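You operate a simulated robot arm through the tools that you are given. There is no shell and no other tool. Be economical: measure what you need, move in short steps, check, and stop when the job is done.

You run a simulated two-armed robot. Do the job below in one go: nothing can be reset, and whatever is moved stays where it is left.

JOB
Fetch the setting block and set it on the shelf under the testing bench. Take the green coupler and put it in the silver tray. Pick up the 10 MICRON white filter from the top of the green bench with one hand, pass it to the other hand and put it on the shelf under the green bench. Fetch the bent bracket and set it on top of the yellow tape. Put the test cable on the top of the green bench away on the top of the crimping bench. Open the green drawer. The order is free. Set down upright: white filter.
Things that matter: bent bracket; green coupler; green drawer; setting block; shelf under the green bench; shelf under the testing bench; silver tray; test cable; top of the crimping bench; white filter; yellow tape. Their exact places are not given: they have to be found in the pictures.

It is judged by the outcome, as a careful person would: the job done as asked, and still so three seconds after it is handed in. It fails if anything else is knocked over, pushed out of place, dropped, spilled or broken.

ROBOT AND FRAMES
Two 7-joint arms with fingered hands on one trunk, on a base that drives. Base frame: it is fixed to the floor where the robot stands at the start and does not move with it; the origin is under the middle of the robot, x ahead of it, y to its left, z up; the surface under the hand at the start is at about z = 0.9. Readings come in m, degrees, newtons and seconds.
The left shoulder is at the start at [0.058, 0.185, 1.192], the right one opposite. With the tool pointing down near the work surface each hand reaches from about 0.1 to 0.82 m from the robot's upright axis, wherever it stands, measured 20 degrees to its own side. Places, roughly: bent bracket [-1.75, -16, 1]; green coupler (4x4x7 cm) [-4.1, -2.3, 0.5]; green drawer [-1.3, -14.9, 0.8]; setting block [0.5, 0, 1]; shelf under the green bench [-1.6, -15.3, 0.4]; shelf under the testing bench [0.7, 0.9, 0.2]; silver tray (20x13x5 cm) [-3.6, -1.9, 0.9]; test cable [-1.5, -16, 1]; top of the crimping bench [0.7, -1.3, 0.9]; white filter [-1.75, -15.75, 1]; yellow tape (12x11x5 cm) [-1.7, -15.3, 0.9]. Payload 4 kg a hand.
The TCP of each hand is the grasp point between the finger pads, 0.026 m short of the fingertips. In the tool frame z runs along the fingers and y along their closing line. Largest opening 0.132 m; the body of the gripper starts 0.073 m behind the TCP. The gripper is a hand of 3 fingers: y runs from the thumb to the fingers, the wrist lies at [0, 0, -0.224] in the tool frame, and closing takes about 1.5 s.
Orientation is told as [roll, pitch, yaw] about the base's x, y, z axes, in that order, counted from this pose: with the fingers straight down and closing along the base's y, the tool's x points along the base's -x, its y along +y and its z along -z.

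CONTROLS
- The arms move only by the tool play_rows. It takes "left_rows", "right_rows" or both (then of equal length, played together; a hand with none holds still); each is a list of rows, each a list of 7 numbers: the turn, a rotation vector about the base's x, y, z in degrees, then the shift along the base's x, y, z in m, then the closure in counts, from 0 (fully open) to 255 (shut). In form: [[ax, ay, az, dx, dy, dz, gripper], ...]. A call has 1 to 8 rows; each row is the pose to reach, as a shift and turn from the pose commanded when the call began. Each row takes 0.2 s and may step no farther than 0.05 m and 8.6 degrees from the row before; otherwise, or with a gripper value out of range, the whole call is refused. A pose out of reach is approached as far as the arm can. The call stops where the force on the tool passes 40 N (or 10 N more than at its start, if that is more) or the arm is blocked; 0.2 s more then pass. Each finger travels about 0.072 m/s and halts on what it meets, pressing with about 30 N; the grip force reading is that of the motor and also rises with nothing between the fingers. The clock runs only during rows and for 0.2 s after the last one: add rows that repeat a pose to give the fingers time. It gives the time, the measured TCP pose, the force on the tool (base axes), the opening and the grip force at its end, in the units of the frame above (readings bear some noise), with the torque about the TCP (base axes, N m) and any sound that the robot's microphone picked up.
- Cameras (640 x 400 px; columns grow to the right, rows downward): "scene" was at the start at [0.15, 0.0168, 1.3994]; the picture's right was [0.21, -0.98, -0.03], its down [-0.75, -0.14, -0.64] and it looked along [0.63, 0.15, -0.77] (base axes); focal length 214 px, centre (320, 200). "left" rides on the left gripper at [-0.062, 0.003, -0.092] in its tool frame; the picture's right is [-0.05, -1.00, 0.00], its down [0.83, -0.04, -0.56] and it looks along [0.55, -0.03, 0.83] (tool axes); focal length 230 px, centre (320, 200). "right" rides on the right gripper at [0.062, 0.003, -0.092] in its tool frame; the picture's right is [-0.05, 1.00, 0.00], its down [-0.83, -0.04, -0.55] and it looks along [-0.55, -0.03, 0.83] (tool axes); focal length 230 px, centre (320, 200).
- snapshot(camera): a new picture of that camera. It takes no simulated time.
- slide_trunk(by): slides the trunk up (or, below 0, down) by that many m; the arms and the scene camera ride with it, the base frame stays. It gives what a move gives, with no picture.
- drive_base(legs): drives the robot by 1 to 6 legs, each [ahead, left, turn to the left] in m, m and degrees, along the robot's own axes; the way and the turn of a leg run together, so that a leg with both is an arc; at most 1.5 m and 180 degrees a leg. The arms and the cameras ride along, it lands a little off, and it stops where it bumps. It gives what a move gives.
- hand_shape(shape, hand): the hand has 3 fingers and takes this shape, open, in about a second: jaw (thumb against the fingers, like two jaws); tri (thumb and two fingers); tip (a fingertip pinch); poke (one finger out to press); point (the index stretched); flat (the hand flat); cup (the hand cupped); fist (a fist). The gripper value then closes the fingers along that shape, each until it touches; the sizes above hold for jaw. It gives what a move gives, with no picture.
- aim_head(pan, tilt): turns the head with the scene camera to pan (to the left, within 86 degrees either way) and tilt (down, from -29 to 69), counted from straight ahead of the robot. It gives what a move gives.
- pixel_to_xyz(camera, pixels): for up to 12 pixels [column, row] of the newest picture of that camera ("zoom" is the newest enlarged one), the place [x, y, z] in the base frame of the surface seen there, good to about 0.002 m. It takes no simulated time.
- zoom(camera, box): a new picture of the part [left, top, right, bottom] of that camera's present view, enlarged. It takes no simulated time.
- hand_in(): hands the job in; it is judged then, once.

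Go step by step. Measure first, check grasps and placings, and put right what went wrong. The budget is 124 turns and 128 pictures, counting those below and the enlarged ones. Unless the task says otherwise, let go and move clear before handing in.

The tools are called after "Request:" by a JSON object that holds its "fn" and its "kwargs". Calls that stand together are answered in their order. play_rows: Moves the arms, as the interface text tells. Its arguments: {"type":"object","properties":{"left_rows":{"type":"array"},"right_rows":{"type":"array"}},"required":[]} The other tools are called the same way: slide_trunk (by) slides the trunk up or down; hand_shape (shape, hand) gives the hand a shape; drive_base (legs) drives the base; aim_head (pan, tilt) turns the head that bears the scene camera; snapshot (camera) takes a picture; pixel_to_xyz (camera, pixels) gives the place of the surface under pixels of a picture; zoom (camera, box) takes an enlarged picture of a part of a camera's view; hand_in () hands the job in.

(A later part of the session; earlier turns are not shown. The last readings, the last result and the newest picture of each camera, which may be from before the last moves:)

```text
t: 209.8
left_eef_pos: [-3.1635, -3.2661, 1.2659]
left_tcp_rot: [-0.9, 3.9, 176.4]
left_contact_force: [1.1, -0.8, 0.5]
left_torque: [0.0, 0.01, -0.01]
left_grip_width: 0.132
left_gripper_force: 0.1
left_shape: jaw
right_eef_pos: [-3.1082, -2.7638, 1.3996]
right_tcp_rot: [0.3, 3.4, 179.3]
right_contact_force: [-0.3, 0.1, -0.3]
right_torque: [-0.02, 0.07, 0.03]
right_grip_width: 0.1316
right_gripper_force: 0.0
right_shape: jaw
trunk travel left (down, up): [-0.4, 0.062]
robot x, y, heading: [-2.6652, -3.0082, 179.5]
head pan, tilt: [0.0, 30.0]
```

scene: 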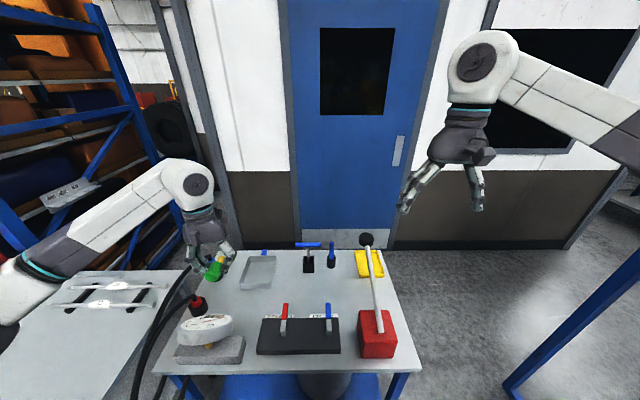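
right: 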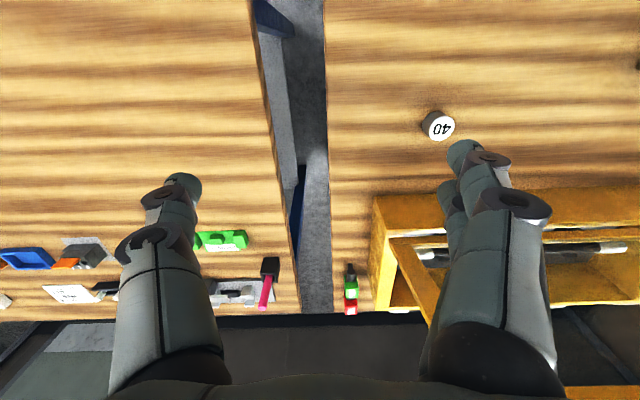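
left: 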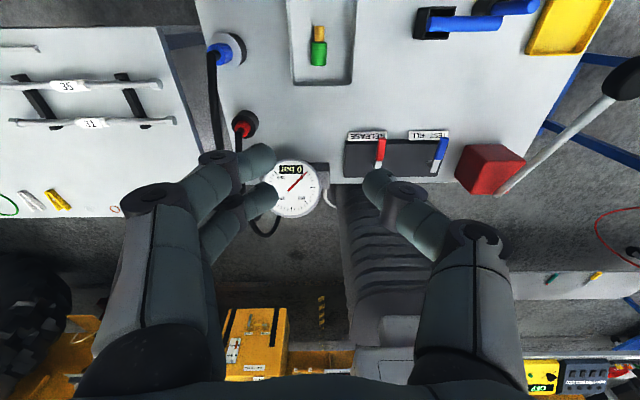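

I'll retract the left hand a little more, then strafe right through the gap and back out along the corridor.

Request:
{"fn": "play_rows", "kwargs": {"left_rows": [[0, 0, 0, 0.04, 0, 0.0, 0], [0, 0, 0, 0.08, 0, 0.03, 0], [0, 0, 0, 0.1, 0, 0.06, 0]]}}

Request:
{"fn": "drive_base", "kwargs": {"legs": [[0, -1.5, 0.5], [-1.2, 0, 0], [-1.2, 0, 0], [0, 1.4, 0]]}}

Request:
{"fn": "aim_head", "kwargs": {"pan": 86, "tilt": 15}}

Request:
{"fn": "snapshot", "kwargs": {"camera": "scene"}}

```text
t: 210.6
left_eef_pos: [-3.0641, -3.2658, 1.3249]
left_tcp_rot: [-0.7, 4.0, 176.2]
left_contact_force: [0.4, 0.7, 1.0]
left_torque: [0.02, -0.01, 0.0]
left_grip_width: 0.132
left_gripper_force: 0.1
left_shape: jaw
right_eef_pos: [-3.1092, -2.7635, 1.3991]
right_tcp_rot: [0.5, 3.5, 179.3]
right_contact_force: [0.1, 0.0, -0.7]
right_torque: [0.02, 0.03, 0.0]
right_grip_width: 0.132
right_gripper_force: 0.1
right_shape: jaw
trunk travel left (down, up): [-0.4, 0.062]
robot x, y, heading: [-2.6651, -3.0066, 179.2]
head pan, tilt: [0.0, 30.0]
```

```text
t: 235.8
left_eef_pos: [-0.6502, -3.1444, 1.3251]
left_tcp_rot: [-0.7, 3.9, 178.3]
left_contact_force: [-0.2, -0.1, 0.5]
left_torque: [-0.02, -0.02, -0.03]
left_grip_width: 0.1321
left_gripper_force: 0.2
left_shape: jaw
right_eef_pos: [-0.7123, -2.6441, 1.3992]
right_tcp_rot: [0.3, 3.5, -178.7]
right_contact_force: [0.2, 0.5, -1.0]
right_torque: [-0.03, -0.01, 0.0]
right_grip_width: 0.1319
right_gripper_force: 0.0
right_shape: jaw
trunk travel left (down, up): [-0.4, 0.062]
robot x, y, heading: [-0.2587, -2.8713, -179.0]
head pan, tilt: [0.0, 30.0]
```

```text
t: 237.4
left_eef_pos: [-0.6496, -3.1454, 1.3247]
left_tcp_rot: [-0.9, 3.9, 178.3]
left_contact_force: [-0.2, 0.7, -0.3]
left_torque: [-0.01, -0.02, 0.02]
left_grip_width: 0.1321
left_gripper_force: 0.0
left_shape: jaw
right_eef_pos: [-0.712, -2.6426, 1.3992]
right_tcp_rot: [0.3, 3.6, -178.6]
right_contact_force: [0.4, 0.5, 0.6]
right_torque: [-0.02, -0.01, -0.02]
right_grip_width: 0.1319
right_gripper_force: 0.1
right_shape: jaw
trunk travel left (down, up): [-0.4, 0.062]
robot x, y, heading: [-0.2577, -2.8737, -178.9]
head pan, tilt: [85.9, 15.0]
```

```text
56 pictures are left
```

scene: 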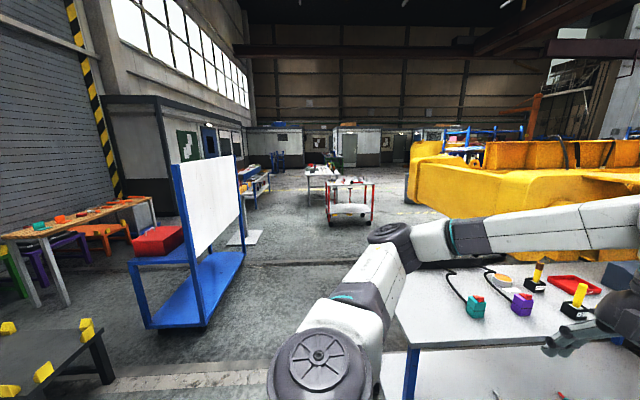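

The way south is open at (270,280) between the whiteboard trolley and the cart. I'll measure obstacles further on.

Request:
{"fn": "pixel_to_xyz", "kwargs": {"camera": "scene", "pixels": [[155, 328], [243, 272], [240, 240], [330, 218], [370, 222], [310, 205], [258, 205], [405, 205], [445, 205], [280, 175], [360, 180], [320, 190]]}}

Request:
{"fn": "zoom", "kwargs": {"camera": "scene", "box": [220, 110, 460, 250]}}

```text
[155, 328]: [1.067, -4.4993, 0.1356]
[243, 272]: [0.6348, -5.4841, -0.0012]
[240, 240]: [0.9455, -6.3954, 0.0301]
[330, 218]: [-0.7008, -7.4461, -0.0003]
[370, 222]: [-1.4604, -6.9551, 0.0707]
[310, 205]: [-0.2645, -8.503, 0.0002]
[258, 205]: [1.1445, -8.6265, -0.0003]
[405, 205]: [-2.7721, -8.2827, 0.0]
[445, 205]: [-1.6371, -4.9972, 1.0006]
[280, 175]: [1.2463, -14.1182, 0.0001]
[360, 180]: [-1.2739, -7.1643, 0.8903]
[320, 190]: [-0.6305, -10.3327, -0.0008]
```

```text
2.67 times, centred on (340, 180) of scene
```

zoom: 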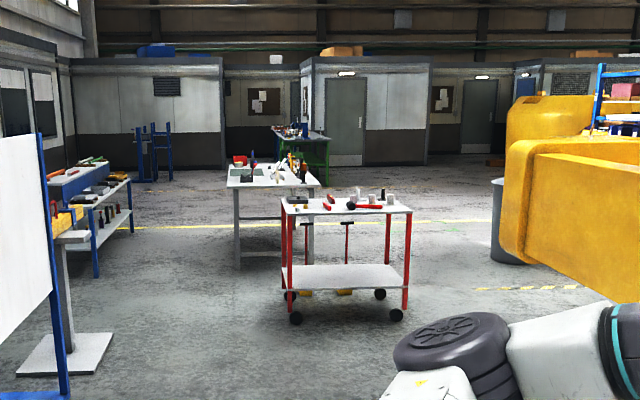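

Red cart lies at x −0.7…−1.5, the white table at x ≤ −0.26, and the stand at x 0.63. I'll take the lane at x≈0.17 heading south.

Request:
{"fn": "drive_base", "kwargs": {"legs": [[0, 0, 89], [0, 0.43, 0], [1.5, 0, 0], [1.5, 0, 0], [1.5, 0, 0]]}}

Request:
{"fn": "aim_head", "kwargs": {"pan": 0, "tilt": 15}}

Request:
{"fn": "snapshot", "kwargs": {"camera": "scene"}}

```text
t: 249.6
left_eef_pos: [0.4498, -4.5582, 1.335]
left_tcp_rot: [0.2, 2.6, -90.4]
left_contact_force: [-0.3, -0.8, -0.1]
left_torque: [0.03, 0.03, -0.01]
left_grip_width: 0.1317
left_gripper_force: 0.1
left_shape: jaw
right_eef_pos: [-0.0516, -4.6363, 1.4033]
right_tcp_rot: [1.2, 2.5, -87.0]
right_contact_force: [-0.1, -0.7, -0.1]
right_torque: [0.05, -0.01, -0.01]
right_grip_width: 0.1321
right_gripper_force: 0.0
right_shape: jaw
trunk travel left (down, up): [-0.4, 0.062]
robot x, y, heading: [0.1814, -4.1948, -87.3]
head pan, tilt: [85.9, 15.0]
stopped in leg 3: the robot was blocked; the commanded pose is now the measured one
```

```text
t: 251.2
left_eef_pos: [0.4486, -4.5585, 1.3347]
left_tcp_rot: [0.1, 2.6, -90.3]
left_contact_force: [0.7, 0.3, 0.1]
left_torque: [-0.01, -0.02, 0.03]
left_grip_width: 0.1319
left_gripper_force: 0.1
left_shape: jaw
right_eef_pos: [-0.0513, -4.6337, 1.4059]
right_tcp_rot: [1.0, 2.2, -87.3]
right_contact_force: [0.3, -0.2, -0.7]
right_torque: [-0.01, -0.01, 0.0]
right_grip_width: 0.132
right_gripper_force: 0.1
right_shape: jaw
trunk travel left (down, up): [-0.4, 0.062]
robot x, y, heading: [0.1817, -4.2012, -87.1]
head pan, tilt: [0.0, 15.0]
```

```text
54 pictures are left
```

scene: 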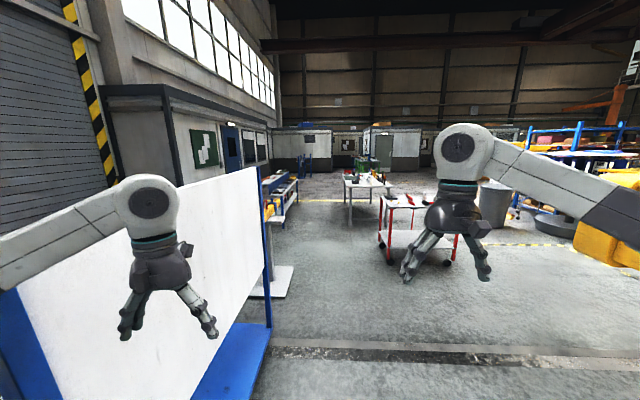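

I've bumped the whiteboard trolley's base, at (240,370). I'll measure it and step back, then shift west.

Request:
{"fn": "pixel_to_xyz", "kwargs": {"camera": "scene", "pixels": [[268, 325], [240, 395], [200, 395], [262, 200], [250, 330], [275, 290], [385, 255]]}}

Request:
{"fn": "drive_base", "kwargs": {"legs": [[-0.08, 0, 0]]}}

Request:
{"fn": "aim_head", "kwargs": {"pan": 30, "tilt": 55}}

Request:
{"fn": "snapshot", "kwargs": {"camera": "scene"}}

```text
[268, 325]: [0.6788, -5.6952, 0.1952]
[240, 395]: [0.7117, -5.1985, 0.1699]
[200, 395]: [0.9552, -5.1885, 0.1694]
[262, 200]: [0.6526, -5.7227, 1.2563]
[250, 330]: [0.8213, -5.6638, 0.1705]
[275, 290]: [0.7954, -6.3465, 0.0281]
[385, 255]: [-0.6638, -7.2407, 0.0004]
```

```text
t: 252.3
left_eef_pos: [0.4536, -4.5162, 1.3195]
left_tcp_rot: [-0.5, 4.4, -91.0]
left_contact_force: [0.1, -1.4, 0.6]
left_torque: [0.1, 0.0, -0.01]
left_grip_width: 0.1317
left_gripper_force: 0.1
left_shape: jaw
right_eef_pos: [-0.0448, -4.5896, 1.3973]
right_tcp_rot: [0.4, 3.9, -87.8]
right_contact_force: [0.0, -0.9, 0.0]
right_torque: [0.07, 0.0, -0.01]
right_grip_width: 0.1318
right_gripper_force: 0.0
right_shape: jaw
trunk travel left (down, up): [-0.4, 0.062]
robot x, y, heading: [0.1787, -4.1245, -87.7]
head pan, tilt: [0.0, 15.0]
```

```text
t: 253.3
left_eef_pos: [0.4547, -4.5079, 1.323]
left_tcp_rot: [-0.6, 3.8, -91.1]
left_contact_force: [-0.7, 0.7, -0.6]
left_torque: [0.0, 0.01, -0.01]
left_grip_width: 0.1319
left_gripper_force: 0.1
left_shape: jaw
right_eef_pos: [-0.0449, -4.5781, 1.3988]
right_tcp_rot: [0.3, 3.5, -87.9]
right_contact_force: [0.0, -0.1, -1.0]
right_torque: [-0.02, 0.0, -0.01]
right_grip_width: 0.1317
right_gripper_force: 0.1
right_shape: jaw
trunk travel left (down, up): [-0.4, 0.062]
robot x, y, heading: [0.1775, -4.1213, -87.7]
head pan, tilt: [30.0, 55.0]
```

```text
53 pictures are left
```

scene: 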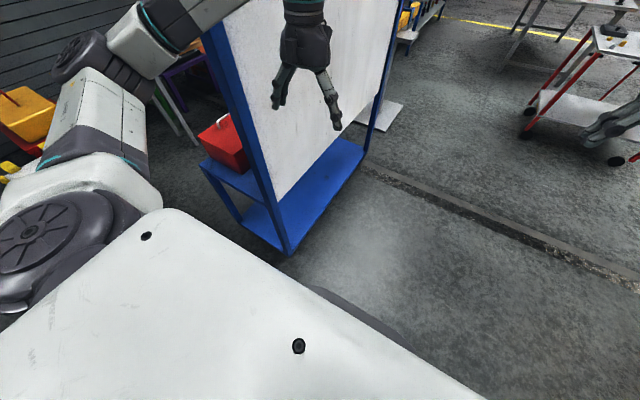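

I'll measure the trolley's near end to see whether it moved (earlier its near edge was at y≈−4.50).

Request:
{"fn": "pixel_to_xyz", "kwargs": {"camera": "scene", "pixels": [[285, 250], [250, 232], [240, 225], [290, 225], [265, 150], [240, 110], [362, 150], [255, 210]]}}

```text
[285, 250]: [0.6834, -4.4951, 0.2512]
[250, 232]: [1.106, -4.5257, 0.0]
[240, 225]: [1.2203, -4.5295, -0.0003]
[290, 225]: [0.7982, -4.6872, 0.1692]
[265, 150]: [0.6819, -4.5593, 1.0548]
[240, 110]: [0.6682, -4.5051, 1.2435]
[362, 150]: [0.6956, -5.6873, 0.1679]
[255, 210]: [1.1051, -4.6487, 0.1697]
```

The trolley hasn't moved (near edge still at −4.50). I'll shift 0.25 m west and continue south.

Request:
{"fn": "drive_base", "kwargs": {"legs": [[0, -0.26, -2.3], [1.45, 0, 0], [1.45, 0, 0]]}}

Request:
{"fn": "aim_head", "kwargs": {"pan": 0, "tilt": 20}}

Request:
{"fn": "snapshot", "kwargs": {"camera": "scene"}}

```text
t: 268.8
left_eef_pos: [0.1555, -7.4326, 1.3235]
left_tcp_rot: [-0.6, 3.8, -93.7]
left_contact_force: [0.8, -0.3, 0.3]
left_torque: [0.01, -0.02, 0.01]
left_grip_width: 0.1318
left_gripper_force: 0.2
left_shape: jaw
right_eef_pos: [-0.3476, -7.4807, 1.3986]
right_tcp_rot: [0.2, 3.4, -90.5]
right_contact_force: [-0.6, 0.2, 0.6]
right_torque: [0.01, 0.0, -0.01]
right_grip_width: 0.1318
right_gripper_force: 0.2
right_shape: jaw
trunk travel left (down, up): [-0.4, 0.062]
robot x, y, heading: [-0.1006, -7.0333, -90.5]
head pan, tilt: [30.0, 55.0]
```

```text
t: 269.8
left_eef_pos: [0.155, -7.4325, 1.3225]
left_tcp_rot: [-0.6, 3.9, -93.7]
left_contact_force: [0.8, -0.5, 0.3]
left_torque: [-0.02, -0.02, 0.02]
left_grip_width: 0.1321
left_gripper_force: 0.0
left_shape: jaw
right_eef_pos: [-0.347, -7.4802, 1.3993]
right_tcp_rot: [0.4, 3.4, -90.5]
right_contact_force: [-0.7, 0.0, 0.5]
right_torque: [0.04, -0.01, 0.01]
right_grip_width: 0.1319
right_gripper_force: 0.1
right_shape: jaw
trunk travel left (down, up): [-0.4, 0.062]
robot x, y, heading: [-0.1078, -7.039, -90.4]
head pan, tilt: [0.0, 20.0]
```

```text
52 pictures are left
```

scene: 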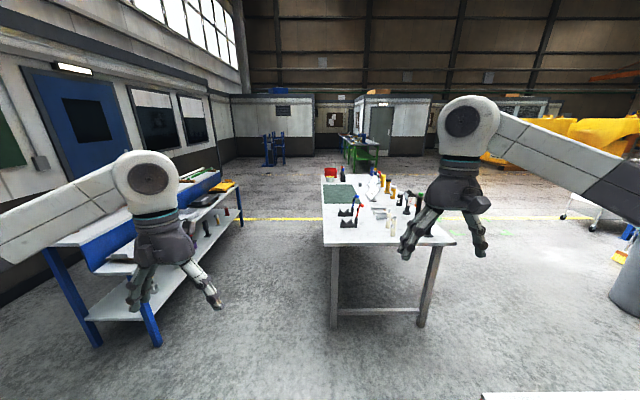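

Request:
{"fn": "pixel_to_xyz", "kwargs": {"camera": "scene", "pixels": [[322, 244], [333, 325], [155, 345], [243, 225], [320, 175], [345, 150], [375, 163], [340, 165], [270, 165], [400, 180], [135, 225]]}}

Request:
{"fn": "zoom", "kwargs": {"camera": "scene", "box": [300, 115, 420, 190]}}

```text
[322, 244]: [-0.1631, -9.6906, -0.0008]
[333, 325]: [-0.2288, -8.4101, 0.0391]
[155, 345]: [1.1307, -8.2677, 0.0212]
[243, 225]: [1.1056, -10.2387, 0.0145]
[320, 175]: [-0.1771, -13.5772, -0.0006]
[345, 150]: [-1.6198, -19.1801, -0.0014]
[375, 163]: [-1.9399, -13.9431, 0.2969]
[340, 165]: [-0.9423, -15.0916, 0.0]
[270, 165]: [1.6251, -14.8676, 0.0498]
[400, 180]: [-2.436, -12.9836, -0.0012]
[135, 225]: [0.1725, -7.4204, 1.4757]
```

```text
5.33 times, centred on (360, 152) of scene
```

zoom: 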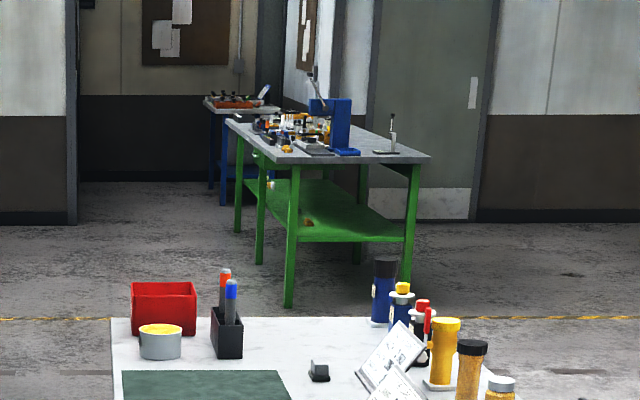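

The white table's edge is at x≈−0.2 and the left rack at x 1.1; the green bench with a drawer on its east side is ahead. I'll go down x≈0.45 to y≈−13.

Request:
{"fn": "drive_base", "kwargs": {"legs": [[0, 0.56, 0.4], [1.5, 0, 0], [1.5, 0, 0], [1.5, 0, 0], [1.5, 0, 0]]}}

Request:
{"fn": "aim_head", "kwargs": {"pan": -35, "tilt": 20}}

Request:
{"fn": "snapshot", "kwargs": {"camera": "scene"}}

```text
t: 301.1
left_eef_pos: [0.7204, -13.4336, 1.323]
left_tcp_rot: [-0.6, 3.9, -92.7]
left_contact_force: [0.5, 0.3, 0.5]
left_torque: [0.0, 0.0, -0.03]
left_grip_width: 0.1321
left_gripper_force: 0.0
left_shape: jaw
right_eef_pos: [0.2195, -13.4922, 1.3984]
right_tcp_rot: [0.4, 3.3, -89.5]
right_contact_force: [-0.6, -0.1, -0.8]
right_torque: [0.01, 0.0, -0.01]
right_grip_width: 0.1318
right_gripper_force: 0.2
right_shape: jaw
trunk travel left (down, up): [-0.4, 0.062]
robot x, y, heading: [0.4526, -13.0434, -89.4]
head pan, tilt: [0.0, 20.0]
```

```text
t: 302.2
left_eef_pos: [0.7208, -13.4346, 1.3231]
left_tcp_rot: [-0.6, 3.9, -92.6]
left_contact_force: [0.2, 0.0, 0.3]
left_torque: [-0.03, -0.03, -0.02]
left_grip_width: 0.1317
left_gripper_force: 0.0
left_shape: jaw
right_eef_pos: [0.2198, -13.4912, 1.3981]
right_tcp_rot: [0.4, 3.4, -89.4]
right_contact_force: [0.4, 0.7, -1.0]
right_torque: [0.01, 0.01, -0.02]
right_grip_width: 0.1319
right_gripper_force: 0.1
right_shape: jaw
trunk travel left (down, up): [-0.4, 0.062]
robot x, y, heading: [0.453, -13.0419, -89.4]
head pan, tilt: [-35.0, 20.0]
```

```text
50 pictures are left
```

scene: 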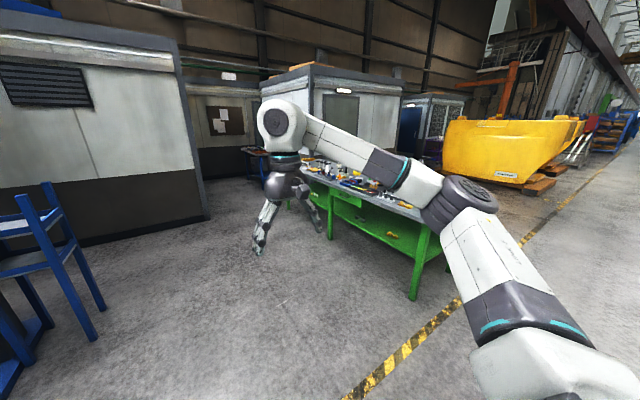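

The green bench is ahead to the right. I'll drive alongside and face it.

Request:
{"fn": "drive_base", "kwargs": {"legs": [[1.2, 0, 0], [1.25, 0, 0], [0, 0, -90], [0.65, 0, 0]]}}

Request:
{"fn": "aim_head", "kwargs": {"pan": 0, "tilt": 30}}

Request:
{"fn": "snapshot", "kwargs": {"camera": "scene"}}

```text
t: 321.2
left_eef_pos: [-0.5477, -15.769, 1.3251]
left_tcp_rot: [-0.6, 3.9, 178.4]
left_contact_force: [-0.1, 1.1, 0.3]
left_torque: [0.01, 0.04, 0.0]
left_grip_width: 0.132
left_gripper_force: 0.2
left_shape: jaw
right_eef_pos: [-0.6136, -15.267, 1.3994]
right_tcp_rot: [0.5, 3.4, -178.4]
right_contact_force: [0.3, -0.7, -0.3]
right_torque: [0.02, 0.03, -0.01]
right_grip_width: 0.1321
right_gripper_force: 0.1
right_shape: jaw
trunk travel left (down, up): [-0.4, 0.062]
robot x, y, heading: [-0.1621, -15.4948, -178.4]
head pan, tilt: [-35.0, 20.0]
```

```text
t: 322.2
left_eef_pos: [-0.5482, -15.7685, 1.3234]
left_tcp_rot: [-0.6, 3.9, 178.4]
left_contact_force: [0.9, -0.3, 1.2]
left_torque: [0.0, 0.0, -0.01]
left_grip_width: 0.1319
left_gripper_force: 0.0
left_shape: jaw
right_eef_pos: [-0.6146, -15.2683, 1.3996]
right_tcp_rot: [0.5, 3.4, -178.5]
right_contact_force: [-0.7, 0.4, -0.8]
right_torque: [0.02, 0.02, 0.03]
right_grip_width: 0.1317
right_gripper_force: 0.0
right_shape: jaw
trunk travel left (down, up): [-0.4, 0.062]
robot x, y, heading: [-0.16, -15.4886, -178.4]
head pan, tilt: [0.0, 30.0]
```

```text
49 pictures are left
```

scene: 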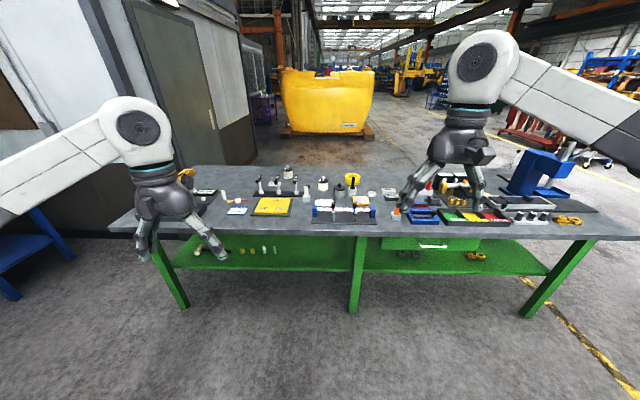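

The whole green bench is in view. I'll zoom in on each half to identify the items.

Request:
{"fn": "zoom", "kwargs": {"camera": "scene", "box": [170, 150, 310, 260]}}

Request:
{"fn": "zoom", "kwargs": {"camera": "scene", "box": [300, 150, 440, 280]}}

Request:
{"fn": "zoom", "kwargs": {"camera": "scene", "box": [380, 150, 620, 290]}}

```text
3.64 times, centred on (240, 205) of scene
```

zoom: 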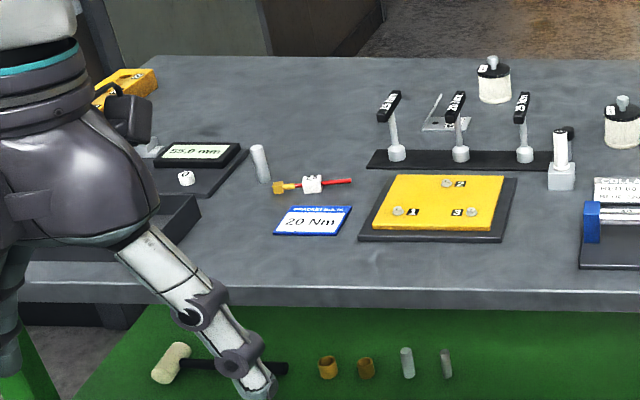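

```text
3.08 times, centred on (370, 215) of scene
```

zoom: 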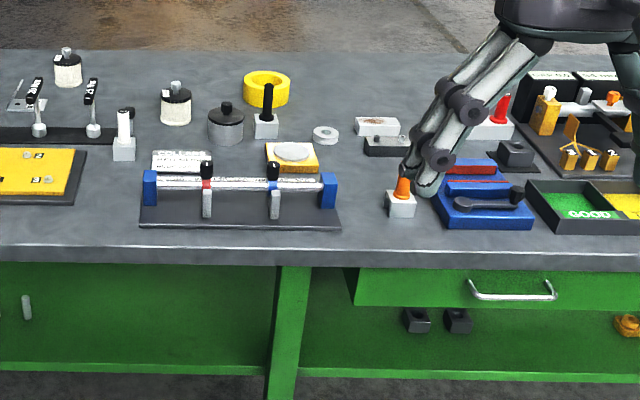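

```text
2.67 times, centred on (500, 220) of scene
```

zoom: 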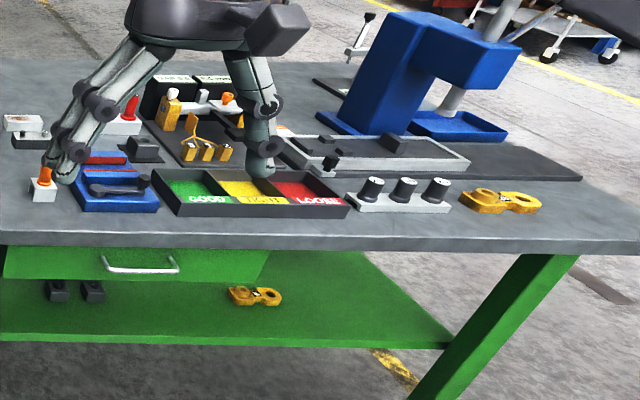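

Yellow tape at ≈(353,179), two white filters at ≈(288,173) and (322,184), test cable ≈(259,201), a bracket ≈(274,182), and drawer handle ≈(433,244). I'll get label close-ups and positions.

Request:
{"fn": "pixel_to_xyz", "kwargs": {"camera": "scene", "pixels": [[288, 175], [322, 186], [259, 201], [250, 202], [274, 182], [353, 175], [353, 183], [418, 244], [433, 246], [448, 244], [300, 235], [433, 262]]}}

Request:
{"fn": "zoom", "kwargs": {"camera": "scene", "box": [262, 158, 342, 208]}}

```text
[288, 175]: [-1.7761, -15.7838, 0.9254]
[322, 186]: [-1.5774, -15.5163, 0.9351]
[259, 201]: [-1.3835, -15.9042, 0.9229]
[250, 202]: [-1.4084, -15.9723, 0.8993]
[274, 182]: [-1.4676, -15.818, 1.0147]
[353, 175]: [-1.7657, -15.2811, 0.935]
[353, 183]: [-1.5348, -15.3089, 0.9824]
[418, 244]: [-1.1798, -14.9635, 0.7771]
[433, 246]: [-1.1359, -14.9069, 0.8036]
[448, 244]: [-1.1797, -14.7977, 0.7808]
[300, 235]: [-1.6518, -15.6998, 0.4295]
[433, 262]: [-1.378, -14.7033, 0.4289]
```

```text
8.00 times, centred on (302, 183) of scene
```

zoom: 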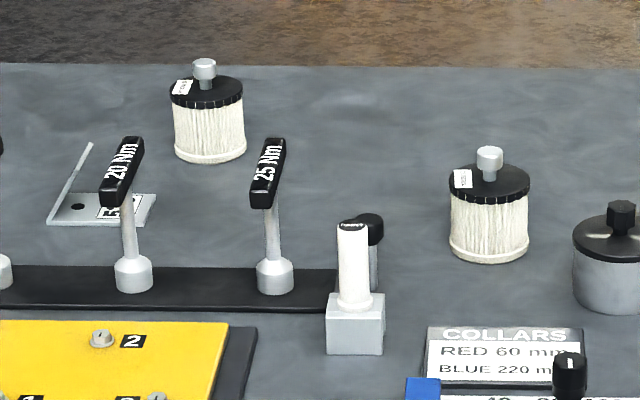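

Filter A at (−1.79, −15.78) matches the given place; I'll read its tag later. The drawer is easiest from here, so I'll inspect the handle's geometry first.

Request:
{"fn": "zoom", "kwargs": {"camera": "scene", "box": [370, 210, 500, 290]}}

Request:
{"fn": "pixel_to_xyz", "kwargs": {"camera": "zoom", "pixels": [[308, 165], [308, 176], [250, 165], [258, 178], [370, 165], [308, 190], [308, 120], [308, 105], [308, 140], [100, 150], [500, 150], [100, 100]]}}

```text
4.92 times, centred on (435, 250) of scene
```

zoom: 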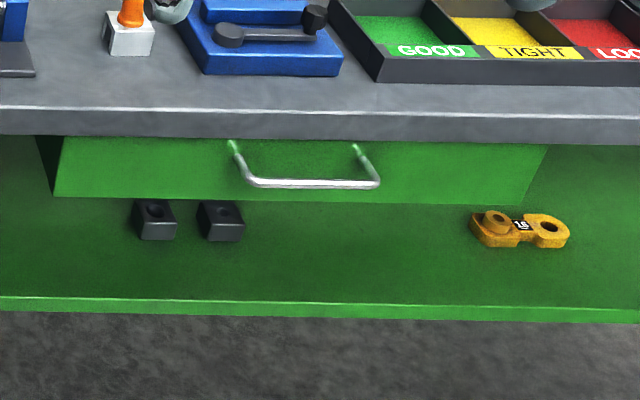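

```text
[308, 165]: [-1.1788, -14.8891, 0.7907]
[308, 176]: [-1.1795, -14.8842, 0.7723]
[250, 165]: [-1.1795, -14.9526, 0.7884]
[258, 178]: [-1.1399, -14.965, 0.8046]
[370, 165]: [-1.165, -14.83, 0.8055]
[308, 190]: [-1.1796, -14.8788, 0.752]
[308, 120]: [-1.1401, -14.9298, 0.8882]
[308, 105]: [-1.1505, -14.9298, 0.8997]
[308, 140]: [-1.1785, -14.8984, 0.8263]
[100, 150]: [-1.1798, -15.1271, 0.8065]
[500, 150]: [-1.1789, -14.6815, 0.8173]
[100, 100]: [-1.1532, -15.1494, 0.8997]
```

The bar lies at x≈−1.136, z≈0.805, y −14.965…−14.81, flush with the top's edge. I'll use the right hand, rolled 90° so that it closes vertically and points forward-down. I'll position the base and start reorienting the hand in the open.

Request:
{"fn": "drive_base", "kwargs": {"legs": [[0.12, -0.38, -1.6]]}}

Request:
{"fn": "slide_trunk", "kwargs": {"by": -0.25}}

Request:
{"fn": "play_rows", "kwargs": {"right_rows": [[-3.6, 3.6, -6.2, 0, 0, 0, 0], [-7.2, 7.2, -12.4, 0, 0, 0, 0], [-10.8, 10.8, -18.7, 0, 0, 0, 0], [-14.4, 14.4, -24.9, 0, 0, 0, 0], [-18, 18, -31.1, 0, 0, 0, 0], [-21.5, 21.5, -37.4, 0, 0, 0, 0], [-25.1, 25.1, -43.6, 0, 0, 0, 0]]}}

```text
t: 324.6
left_eef_pos: [-0.6824, -15.3827, 1.3229]
left_tcp_rot: [-0.7, 3.8, 177.0]
left_contact_force: [-0.1, -0.5, -0.8]
left_torque: [0.01, 0.0, -0.02]
left_grip_width: 0.1319
left_gripper_force: 0.0
left_shape: jaw
right_eef_pos: [-0.7361, -14.8813, 1.3996]
right_tcp_rot: [0.3, 3.5, -179.9]
right_contact_force: [-1.2, -0.1, 0.2]
right_torque: [0.0, -0.01, 0.0]
right_grip_width: 0.1321
right_gripper_force: 0.0
right_shape: jaw
trunk travel left (down, up): [-0.4, 0.062]
robot x, y, heading: [-0.2876, -15.1182, -179.9]
head pan, tilt: [0.0, 30.0]
```

```text
t: 327.2
left_eef_pos: [-0.6829, -15.3826, 1.0736]
left_tcp_rot: [-0.6, 3.9, 177.0]
left_contact_force: [-0.2, 0.3, 0.2]
left_torque: [-0.02, -0.02, 0.0]
left_grip_width: 0.1319
left_gripper_force: 0.2
left_shape: jaw
right_eef_pos: [-0.7364, -14.8793, 1.1503]
right_tcp_rot: [0.3, 3.4, -179.8]
right_contact_force: [-0.7, -0.2, 0.4]
right_torque: [0.0, 0.01, 0.01]
right_grip_width: 0.132
right_gripper_force: 0.1
right_shape: jaw
trunk travel left (down, up): [-0.15, 0.312]
robot x, y, heading: [-0.2899, -15.1184, -179.9]
head pan, tilt: [0.0, 30.0]
```

```text
t: 328.8
left_eef_pos: [-0.6823, -15.3765, 1.0761]
left_tcp_rot: [-0.3, 3.8, 176.9]
left_contact_force: [-1.5, 1.5, 0.5]
left_torque: [-0.11, 0.02, -0.01]
left_grip_width: 0.1318
left_gripper_force: 0.0
left_shape: jaw
right_eef_pos: [-0.7293, -14.8105, 1.1408]
right_tcp_rot: [32.7, -9.4, 134.0]
right_contact_force: [1.3, 0.5, 3.7]
right_torque: [-0.03, -0.07, 0.01]
right_grip_width: 0.1317
right_gripper_force: 0.0
right_shape: jaw
right hand out of reach, approached as far as the arm can: row 6, 7
trunk travel left (down, up): [-0.15, 0.312]
robot x, y, heading: [-0.2892, -15.1129, -179.9]
head pan, tilt: [0.0, 30.0]
```

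The wrist limit shows near the body, so I'll extend the arm forward and down first, then continue the rotation.

Request:
{"fn": "play_rows", "kwargs": {"right_rows": [[0, 0, 0, -0.025, -0.01, -0.03, 0], [0, 0, 0, -0.05, -0.02, -0.06, 0], [0, 0, 0, -0.075, -0.03, -0.09, 0], [0, 0, 0, -0.1, -0.04, -0.12, 0], [0, 0, 0, -0.13, -0.05, -0.15, 0], [0, 0, 0, -0.16, -0.06, -0.18, 0], [0, 0, 0, -0.19, -0.07, -0.2, 0]]}}

Request:
{"fn": "play_rows", "kwargs": {"right_rows": [[-3.6, 3.6, -6.2, 0, 0, 0, 0], [-7.2, 7.2, -12.4, 0, 0, 0, 0], [-10.8, 10.8, -18.7, 0, 0, 0, 0], [-14.4, 14.4, -24.9, 0, 0, 0, 0], [-18, 18, -31.1, 0, 0, 0, 0], [-21.5, 21.5, -37.4, 0, 0, 0, 0]]}}

Request:
{"fn": "snapshot", "kwargs": {"camera": "scene"}}

```text
t: 330.4
left_eef_pos: [-0.6849, -15.3828, 1.0733]
left_tcp_rot: [-0.7, 4.1, 177.0]
left_contact_force: [-0.5, -0.2, -0.1]
left_torque: [-0.02, -0.06, 0.02]
left_grip_width: 0.132
left_gripper_force: 0.0
left_shape: jaw
right_eef_pos: [-0.9191, -14.8864, 0.9402]
right_tcp_rot: [32.4, -9.7, 133.3]
right_contact_force: [-0.2, 0.0, -0.4]
right_torque: [0.02, 0.01, 0.01]
right_grip_width: 0.132
right_gripper_force: 0.1
right_shape: jaw
right hand out of reach, approached as far as the arm can: row 1, 2, 3, 4, 5
trunk travel left (down, up): [-0.15, 0.312]
robot x, y, heading: [-0.2919, -15.1166, -180.1]
head pan, tilt: [0.0, 30.0]
```

```text
t: 331.8
left_eef_pos: [-0.6819, -15.383, 1.0732]
left_tcp_rot: [-0.6, 4.0, 177.0]
left_contact_force: [0.3, 0.3, -0.2]
left_torque: [-0.02, 0.0, -0.02]
left_grip_width: 0.1319
left_gripper_force: 0.0
left_shape: jaw
right_eef_pos: [-1.0242, -14.7404, 0.9344]
right_tcp_rot: [56.3, 1.5, 107.0]
right_contact_force: [0.4, -0.6, 0.2]
right_torque: [-0.03, 0.02, 0.0]
right_grip_width: 0.1321
right_gripper_force: 0.0
right_shape: jaw
right hand out of reach, approached as far as the arm can: row 1, 2, 3, 4, 5, 6
trunk travel left (down, up): [-0.15, 0.312]
robot x, y, heading: [-0.288, -15.1141, -180.0]
head pan, tilt: [0.0, 30.0]
```

```text
43 pictures are left
```

scene: 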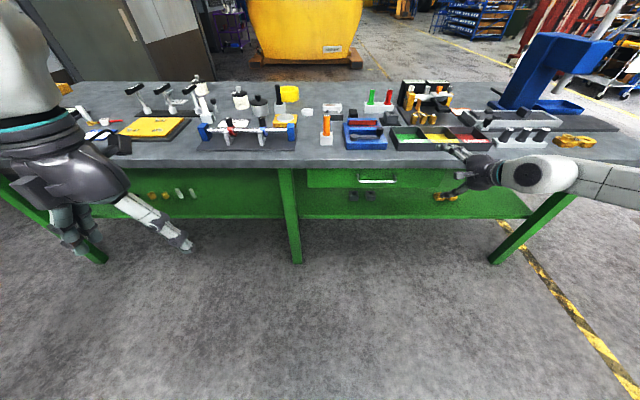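

The hand now points forward (34° down, 17° left) with a vertical closing line, which is what I need. I'll move to a pre-grasp point 10 cm back from the bar.

Request:
{"fn": "play_rows", "kwargs": {"right_rows": [[0, 0, 0, 0, -0.03, -0.01, 150], [0, 0, 0, 0.0, -0.06, -0.03, 150], [0, 0, 0, -0.01, -0.09, -0.05, 175], [0, 0, 0, -0.02, -0.115, -0.065, 175], [0, 0, 0, -0.033, -0.121, -0.075, 175]]}}

Request:
{"fn": "snapshot", "kwargs": {"camera": "right"}}

Request:
{"fn": "zoom", "kwargs": {"camera": "scene", "box": [300, 120, 520, 260]}}

```text
t: 333.0
left_eef_pos: [-0.6814, -15.3829, 1.0739]
left_tcp_rot: [-0.6, 3.9, 177.0]
left_contact_force: [-0.5, 0.1, 0.4]
left_torque: [0.01, 0.0, -0.01]
left_grip_width: 0.1319
left_gripper_force: 0.0
left_shape: jaw
right_eef_pos: [-1.0539, -14.8619, 0.8635]
right_tcp_rot: [57.0, 1.1, 107.1]
right_contact_force: [0.2, 0.5, -1.2]
right_torque: [-0.08, -0.02, 0.15]
right_grip_width: 0.0414
right_gripper_force: 0.1
right_shape: jaw
right hand out of reach, approached as far as the arm can: row 1, 2, 3, 4
trunk travel left (down, up): [-0.15, 0.312]
robot x, y, heading: [-0.2908, -15.1179, -180.0]
head pan, tilt: [0.0, 30.0]
```

```text
42 pictures are left
```

right: 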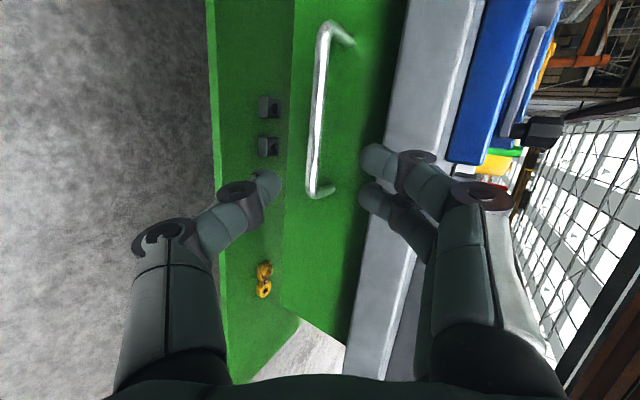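

```text
2.86 times, centred on (410, 190) of scene
```

zoom: 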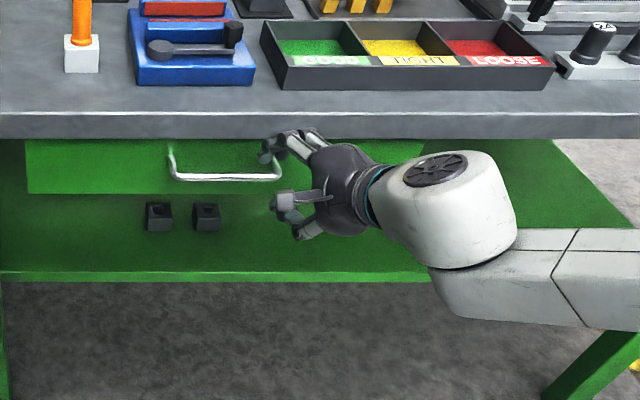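

The bar at (318,100) is centred between thumb and fingers. I'll advance 6 cm along the pointing direction and check.

Request:
{"fn": "play_rows", "kwargs": {"right_rows": [[0, 0, 0, -0.016, -0.005, -0.012, 175], [0, 0, 0, -0.032, -0.01, -0.024, 175], [0, 0, 0, -0.048, -0.015, -0.036, 175]]}}

Request:
{"fn": "snapshot", "kwargs": {"camera": "right"}}

Request:
{"fn": "pixel_to_xyz", "kwargs": {"camera": "right", "pixels": [[313, 120], [315, 130], [316, 150], [317, 100]]}}

```text
t: 333.8
left_eef_pos: [-0.6832, -15.382, 1.0718]
left_tcp_rot: [-0.6, 3.9, 177.0]
left_contact_force: [-0.7, 0.3, 0.3]
left_torque: [0.0, 0.01, 0.01]
left_grip_width: 0.1316
left_gripper_force: 0.0
left_shape: jaw
right_eef_pos: [-1.1023, -14.8762, 0.822]
right_tcp_rot: [56.0, 1.3, 106.9]
right_contact_force: [0.5, -0.1, -0.4]
right_torque: [0.01, -0.02, 0.0]
right_grip_width: 0.0415
right_gripper_force: 0.1
right_shape: jaw
trunk travel left (down, up): [-0.15, 0.312]
robot x, y, heading: [-0.2881, -15.1187, -180.0]
head pan, tilt: [0.0, 30.0]
```

```text
40 pictures are left
```

right: 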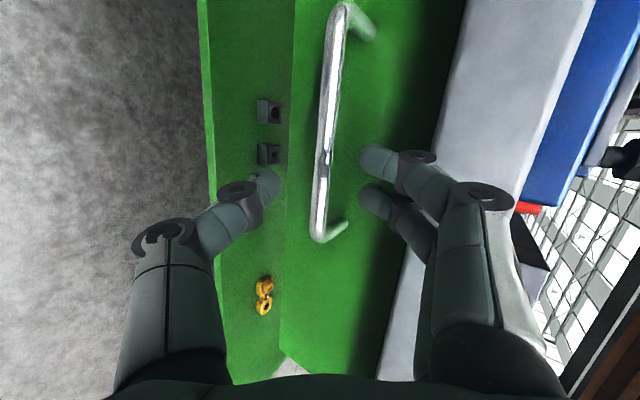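

```text
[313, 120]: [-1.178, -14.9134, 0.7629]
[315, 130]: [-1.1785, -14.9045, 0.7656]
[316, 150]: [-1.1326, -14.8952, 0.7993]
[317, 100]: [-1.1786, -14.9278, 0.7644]
```

The bar's surface is at (−1.133, −14.895, 0.80), right on line. I'll advance the last 4 cm and close on it.

Request:
{"fn": "play_rows", "kwargs": {"right_rows": [[0, 0, 0, -0.017, -0.005, -0.011, 175], [0, 0, 0, -0.036, -0.01, -0.021, 175], [0, 0, 0, -0.036, -0.01, -0.021, 220], [0, 0, 0, -0.036, -0.01, -0.021, 255], [0, 0, 0, -0.036, -0.01, -0.021, 255], [0, 0, 0, -0.036, -0.01, -0.021, 255], [0, 0, 0, -0.036, -0.01, -0.021, 255]]}}

Request:
{"fn": "snapshot", "kwargs": {"camera": "right"}}

```text
t: 335.4
left_eef_pos: [-0.6839, -15.3823, 1.0724]
left_tcp_rot: [-0.6, 4.2, 177.0]
left_contact_force: [0.2, -0.3, 0.1]
left_torque: [0.01, -0.01, 0.05]
left_grip_width: 0.1319
left_gripper_force: 0.0
left_shape: jaw
right_eef_pos: [-1.1378, -14.8849, 0.7989]
right_tcp_rot: [56.0, 1.5, 106.9]
right_contact_force: [-1.7, 0.7, -14.9]
right_torque: [-0.11, 0.01, -0.1]
right_grip_width: 0.0002
right_gripper_force: 29.9
right_shape: jaw
trunk travel left (down, up): [-0.15, 0.312]
robot x, y, heading: [-0.2886, -15.118, -180.0]
head pan, tilt: [0.0, 30.0]
```

```text
39 pictures are left
```

right: 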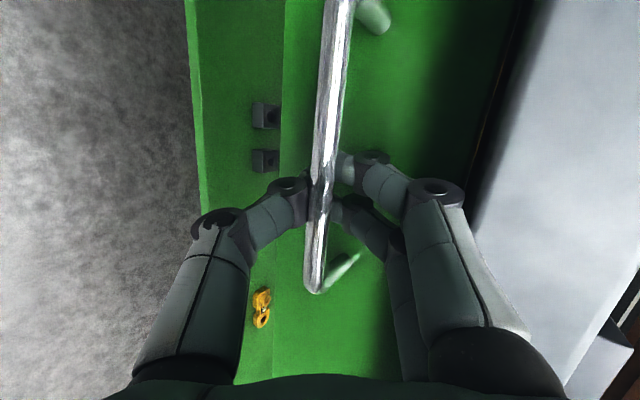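

The fingers have closed around and behind the bar. I'll pull by driving back 0.25 m.

Request:
{"fn": "drive_base", "kwargs": {"legs": [[-0.25, 0, 0]]}}

Request:
{"fn": "snapshot", "kwargs": {"camera": "scene"}}

```text
t: 337.2
left_eef_pos: [-0.4355, -15.3815, 1.0728]
left_tcp_rot: [-0.6, 4.1, 176.8]
left_contact_force: [0.0, -0.9, 0.6]
left_torque: [0.02, 0.0, 0.02]
left_grip_width: 0.132
left_gripper_force: 0.1
left_shape: jaw
right_eef_pos: [-0.8881, -14.8829, 0.8016]
right_tcp_rot: [56.0, 1.5, 106.9]
right_contact_force: [-0.1, -7.1, -20.3]
right_torque: [-0.07, -0.04, -0.08]
right_grip_width: 0.0
right_gripper_force: 30.0
right_shape: jaw
trunk travel left (down, up): [-0.15, 0.312]
robot x, y, heading: [-0.0366, -15.1149, 179.7]
head pan, tilt: [0.0, 30.0]
```

```text
38 pictures are left
```

scene: 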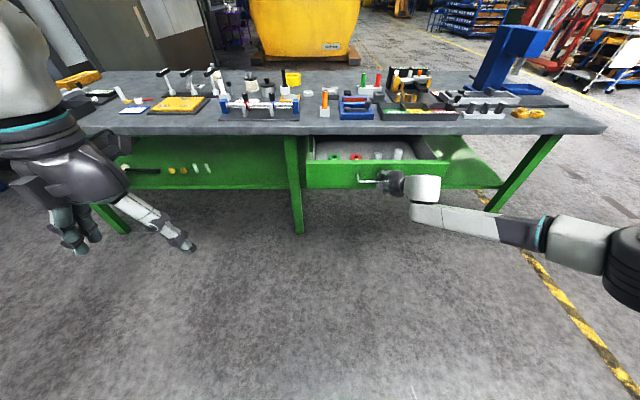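

The drawer is open by about 0.25 m. I'll let go, withdraw along the approach line, and back away.

Request:
{"fn": "play_rows", "kwargs": {"right_rows": [[0, 0, 0, 0, 0, 0, 200], [0, 0, 0, 0, 0, 0, 160], [0, 0, 0, 0, 0, 0, 150], [0, 0, 0, 0, 0, 0, 150], [0, 0, 0, 0.02, 0.006, 0.014, 150], [0, 0, 0, 0.05, 0.015, 0.034, 150], [0, 0, 0, 0.08, 0.024, 0.054, 150]]}}

Request:
{"fn": "drive_base", "kwargs": {"legs": [[-0.3, 0, 0]]}}

Request:
{"fn": "zoom", "kwargs": {"camera": "scene", "box": [250, 60, 560, 240]}}

```text
t: 338.9
left_eef_pos: [-0.4328, -15.3808, 1.0737]
left_tcp_rot: [-0.6, 3.9, 176.9]
left_contact_force: [0.8, 0.3, -0.9]
left_torque: [0.0, 0.02, -0.02]
left_grip_width: 0.132
left_gripper_force: 0.1
left_shape: jaw
right_eef_pos: [-0.8059, -14.8592, 0.8569]
right_tcp_rot: [56.2, 1.4, 106.9]
right_contact_force: [0.5, -0.2, 0.3]
right_torque: [-0.04, 0.01, 0.01]
right_grip_width: 0.0539
right_gripper_force: 0.1
right_shape: jaw
trunk travel left (down, up): [-0.15, 0.312]
robot x, y, heading: [-0.0384, -15.1162, 180.3]
head pan, tilt: [0.0, 30.0]
```

```text
t: 340.9
left_eef_pos: [-0.1315, -15.3811, 1.0738]
left_tcp_rot: [-0.6, 3.7, 176.7]
left_contact_force: [-0.6, 0.1, 0.0]
left_torque: [0.01, 0.01, -0.02]
left_grip_width: 0.1321
left_gripper_force: 0.1
left_shape: jaw
right_eef_pos: [-0.5038, -14.8582, 0.8563]
right_tcp_rot: [56.1, 1.4, 106.7]
right_contact_force: [0.1, 0.3, -0.7]
right_torque: [-0.04, -0.01, 0.0]
right_grip_width: 0.0542
right_gripper_force: 0.2
right_shape: jaw
trunk travel left (down, up): [-0.15, 0.312]
robot x, y, heading: [0.2681, -15.1163, 179.9]
head pan, tilt: [0.0, 30.0]
```

```text
2.06 times, centred on (405, 150) of scene
```

zoom: 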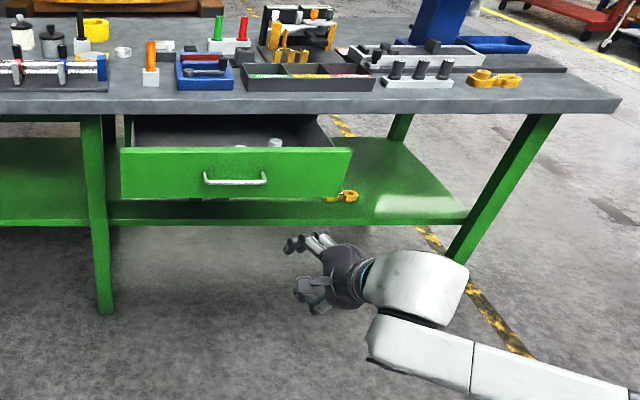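

The drawer stays open. I'll bring the right hand back to vertical and check the space behind the bench using the last wide picture.

Request:
{"fn": "pixel_to_xyz", "kwargs": {"camera": "scene", "pixels": [[310, 60], [268, 55], [358, 66], [604, 128], [540, 205], [240, 64], [400, 72], [200, 60], [130, 60], [470, 75]]}}

Request:
{"fn": "play_rows", "kwargs": {"right_rows": [[4.4, -3.2, 6.1, 0, 0, 0.02, 0], [8.7, -6.5, 12.1, 0, 0, 0.04, 0], [13.1, -9.7, 18.2, 0, 0, 0.06, 0], [17.5, -12.9, 24.3, 0, 0, 0.08, 0], [21.8, -16.1, 30.4, 0, 0, 0.1, 0], [26.2, -19.4, 36.4, 0, 0, 0.12, 0]]}}

Request:
{"fn": "play_rows", "kwargs": {"right_rows": [[4.4, -3.2, 6.1, 0, 0, 0.02, 0], [8.7, -6.5, 12.1, 0, 0, 0.04, 0], [13.1, -9.7, 18.2, 0, 0, 0.06, 0], [17.5, -12.9, 24.3, 0, 0, 0.08, 0], [21.8, -16.1, 30.4, 0, 0, 0.1, 0]]}}

```text
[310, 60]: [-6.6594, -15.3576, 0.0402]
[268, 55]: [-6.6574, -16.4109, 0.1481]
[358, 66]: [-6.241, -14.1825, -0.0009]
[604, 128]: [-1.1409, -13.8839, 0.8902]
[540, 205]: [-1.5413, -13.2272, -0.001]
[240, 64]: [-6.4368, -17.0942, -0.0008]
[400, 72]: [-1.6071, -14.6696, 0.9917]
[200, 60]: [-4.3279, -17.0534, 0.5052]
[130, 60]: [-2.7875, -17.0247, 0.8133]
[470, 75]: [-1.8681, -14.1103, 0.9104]
```

```text
t: 342.3
left_eef_pos: [-0.1327, -15.3809, 1.0717]
left_tcp_rot: [-0.7, 4.0, 176.8]
left_contact_force: [-0.7, -1.1, 0.0]
left_torque: [0.01, -0.01, 0.01]
left_grip_width: 0.1319
left_gripper_force: 0.1
left_shape: jaw
right_eef_pos: [-0.5045, -14.8587, 0.9763]
right_tcp_rot: [25.4, -8.2, 146.2]
right_contact_force: [0.1, 0.1, 0.3]
right_torque: [0.0, 0.0, 0.01]
right_grip_width: 0.1317
right_gripper_force: 0.0
right_shape: jaw
trunk travel left (down, up): [-0.15, 0.312]
robot x, y, heading: [0.2648, -15.1167, 180.0]
head pan, tilt: [0.0, 30.0]
```

```text
t: 343.5
left_eef_pos: [-0.1316, -15.3814, 1.0731]
left_tcp_rot: [-0.7, 3.9, 176.5]
left_contact_force: [-0.1, -0.9, 0.0]
left_torque: [0.02, 0.01, -0.01]
left_grip_width: 0.1317
left_gripper_force: 0.1
left_shape: jaw
right_eef_pos: [-0.5035, -14.8583, 1.0774]
right_tcp_rot: [0.0, 0.6, 178.7]
right_contact_force: [0.3, -0.7, 0.0]
right_torque: [0.0, 0.02, 0.02]
right_grip_width: 0.1318
right_gripper_force: 0.1
right_shape: jaw
trunk travel left (down, up): [-0.15, 0.312]
robot x, y, heading: [0.2658, -15.1212, 179.8]
head pan, tilt: [0.0, 30.0]
```

There's ample room behind the bench (tank at x −6.4). I'll raise the trunk and drive round the north end to the back side, facing east.

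Request:
{"fn": "slide_trunk", "kwargs": {"by": 0.2}}

Request:
{"fn": "drive_base", "kwargs": {"legs": [[0, -1.5, 0], [0, -0.65, 0], [1.5, 0, 0], [1.5, 0, 0], [0, 0, 180]]}}

Request:
{"fn": "drive_base", "kwargs": {"legs": [[0, -1.45, 0], [0, -1.3, 0]]}}

Request:
{"fn": "aim_head", "kwargs": {"pan": 0, "tilt": 35}}

Request:
{"fn": "snapshot", "kwargs": {"camera": "scene"}}

```text
t: 345.7
left_eef_pos: [-0.1321, -15.3801, 1.2731]
left_tcp_rot: [-0.5, 4.1, 176.6]
left_contact_force: [0.4, 0.1, -0.5]
left_torque: [-0.01, 0.01, 0.01]
left_grip_width: 0.1319
left_gripper_force: 0.0
left_shape: jaw
right_eef_pos: [-0.4504, -14.8595, 1.3942]
right_tcp_rot: [0.4, -8.2, 178.7]
right_contact_force: [-1.0, -0.4, 0.8]
right_torque: [0.0, 0.01, 0.01]
right_grip_width: 0.1317
right_gripper_force: 0.1
right_shape: jaw
trunk travel left (down, up): [-0.35, 0.112]
robot x, y, heading: [0.2634, -15.121, 179.8]
head pan, tilt: [0.0, 30.0]
```

```text
t: 377.6
left_eef_pos: [-2.3193, -12.7151, 1.2733]
left_tcp_rot: [-0.6, 4.0, -4.1]
left_contact_force: [0.0, 0.5, 0.2]
left_torque: [0.0, -0.02, 0.0]
left_grip_width: 0.1318
left_gripper_force: 0.1
left_shape: jaw
right_eef_pos: [-2.0083, -13.2389, 1.3946]
right_tcp_rot: [0.4, -8.3, -1.9]
right_contact_force: [-0.4, -0.5, -0.1]
right_torque: [-0.01, -0.02, -0.02]
right_grip_width: 0.132
right_gripper_force: 0.0
right_shape: jaw
trunk travel left (down, up): [-0.35, 0.112]
robot x, y, heading: [-2.7222, -12.9715, -1.0]
head pan, tilt: [0.0, 30.0]
```

```text
t: 391.1
left_eef_pos: [-2.3429, -15.4849, 1.2729]
left_tcp_rot: [-0.6, 4.0, -3.6]
left_contact_force: [0.0, -0.5, -0.7]
left_torque: [0.01, -0.01, 0.02]
left_grip_width: 0.1319
left_gripper_force: 0.1
left_shape: jaw
right_eef_pos: [-2.0263, -16.0094, 1.393]
right_tcp_rot: [0.3, -8.4, -1.6]
right_contact_force: [0.3, 0.1, -0.1]
right_torque: [-0.02, 0.0, 0.01]
right_grip_width: 0.132
right_gripper_force: 0.1
right_shape: jaw
trunk travel left (down, up): [-0.35, 0.112]
robot x, y, heading: [-2.7387, -15.7477, -0.7]
head pan, tilt: [0.0, 30.0]
```

```text
t: 391.7
left_eef_pos: [-2.3416, -15.4863, 1.2736]
left_tcp_rot: [-0.7, 3.9, -3.6]
left_contact_force: [-0.5, -0.2, -0.1]
left_torque: [-0.01, 0.01, -0.01]
left_grip_width: 0.132
left_gripper_force: 0.1
left_shape: jaw
right_eef_pos: [-2.0259, -16.0102, 1.3934]
right_tcp_rot: [0.4, -8.4, -1.5]
right_contact_force: [-0.4, 0.3, -0.3]
right_torque: [0.01, -0.01, 0.0]
right_grip_width: 0.1321
right_gripper_force: 0.0
right_shape: jaw
trunk travel left (down, up): [-0.35, 0.112]
robot x, y, heading: [-2.7415, -15.7471, -0.7]
head pan, tilt: [0.0, 35.0]
```

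```text
36 pictures are left
```

scene: 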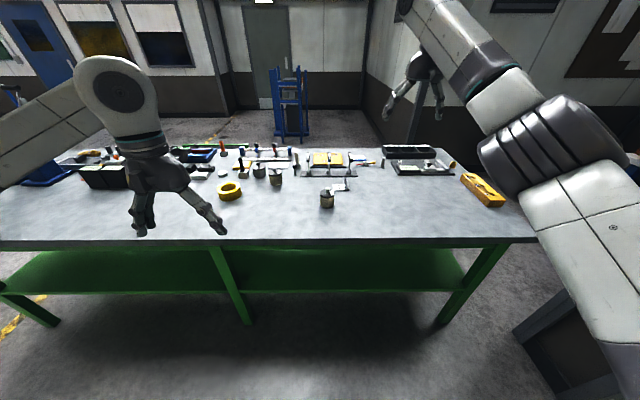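

Very good view from behind: filter at (327,198), bracket at (340,186), second filter at (276,178), tape at (230,191). I'll zoom in and measure.

Request:
{"fn": "zoom", "kwargs": {"camera": "scene", "box": [205, 140, 385, 250]}}

Request:
{"fn": "pixel_to_xyz", "kwargs": {"camera": "zoom", "pixels": [[434, 190], [434, 230], [432, 178], [415, 205], [455, 205], [488, 172], [470, 180], [515, 150], [90, 185], [90, 160], [120, 185], [60, 185]]}}

Request:
{"fn": "pixel_to_xyz", "kwargs": {"camera": "scene", "pixels": [[300, 237], [300, 242], [300, 270], [300, 285], [400, 275], [342, 188], [336, 190], [346, 181], [350, 188], [230, 302], [460, 262]]}}

```text
3.56 times, centred on (295, 195) of scene
```

zoom: 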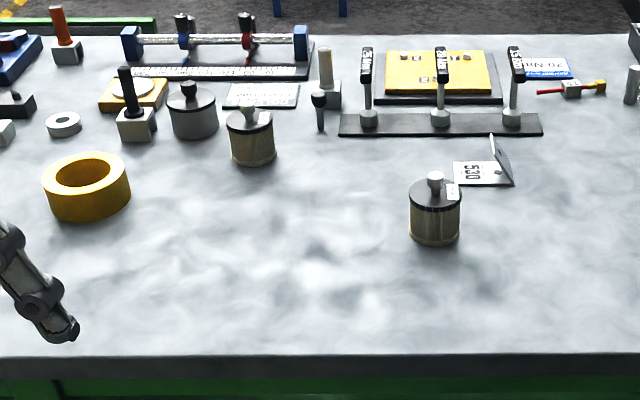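

```text
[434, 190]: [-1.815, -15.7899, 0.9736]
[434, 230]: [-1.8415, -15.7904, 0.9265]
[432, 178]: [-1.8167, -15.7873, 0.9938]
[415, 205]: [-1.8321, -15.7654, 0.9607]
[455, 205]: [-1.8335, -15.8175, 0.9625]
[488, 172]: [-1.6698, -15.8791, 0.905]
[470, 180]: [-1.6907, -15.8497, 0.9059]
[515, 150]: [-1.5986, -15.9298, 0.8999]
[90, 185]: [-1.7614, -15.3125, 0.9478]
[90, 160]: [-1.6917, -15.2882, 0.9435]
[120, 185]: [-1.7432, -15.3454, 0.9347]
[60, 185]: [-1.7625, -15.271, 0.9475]
```

```text
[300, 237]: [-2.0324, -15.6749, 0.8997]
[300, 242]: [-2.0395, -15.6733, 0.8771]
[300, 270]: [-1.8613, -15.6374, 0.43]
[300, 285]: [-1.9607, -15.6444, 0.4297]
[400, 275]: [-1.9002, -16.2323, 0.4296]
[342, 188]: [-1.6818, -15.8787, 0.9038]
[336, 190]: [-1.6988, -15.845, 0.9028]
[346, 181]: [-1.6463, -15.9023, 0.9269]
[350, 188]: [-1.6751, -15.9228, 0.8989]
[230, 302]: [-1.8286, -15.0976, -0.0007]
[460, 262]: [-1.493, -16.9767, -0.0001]
```

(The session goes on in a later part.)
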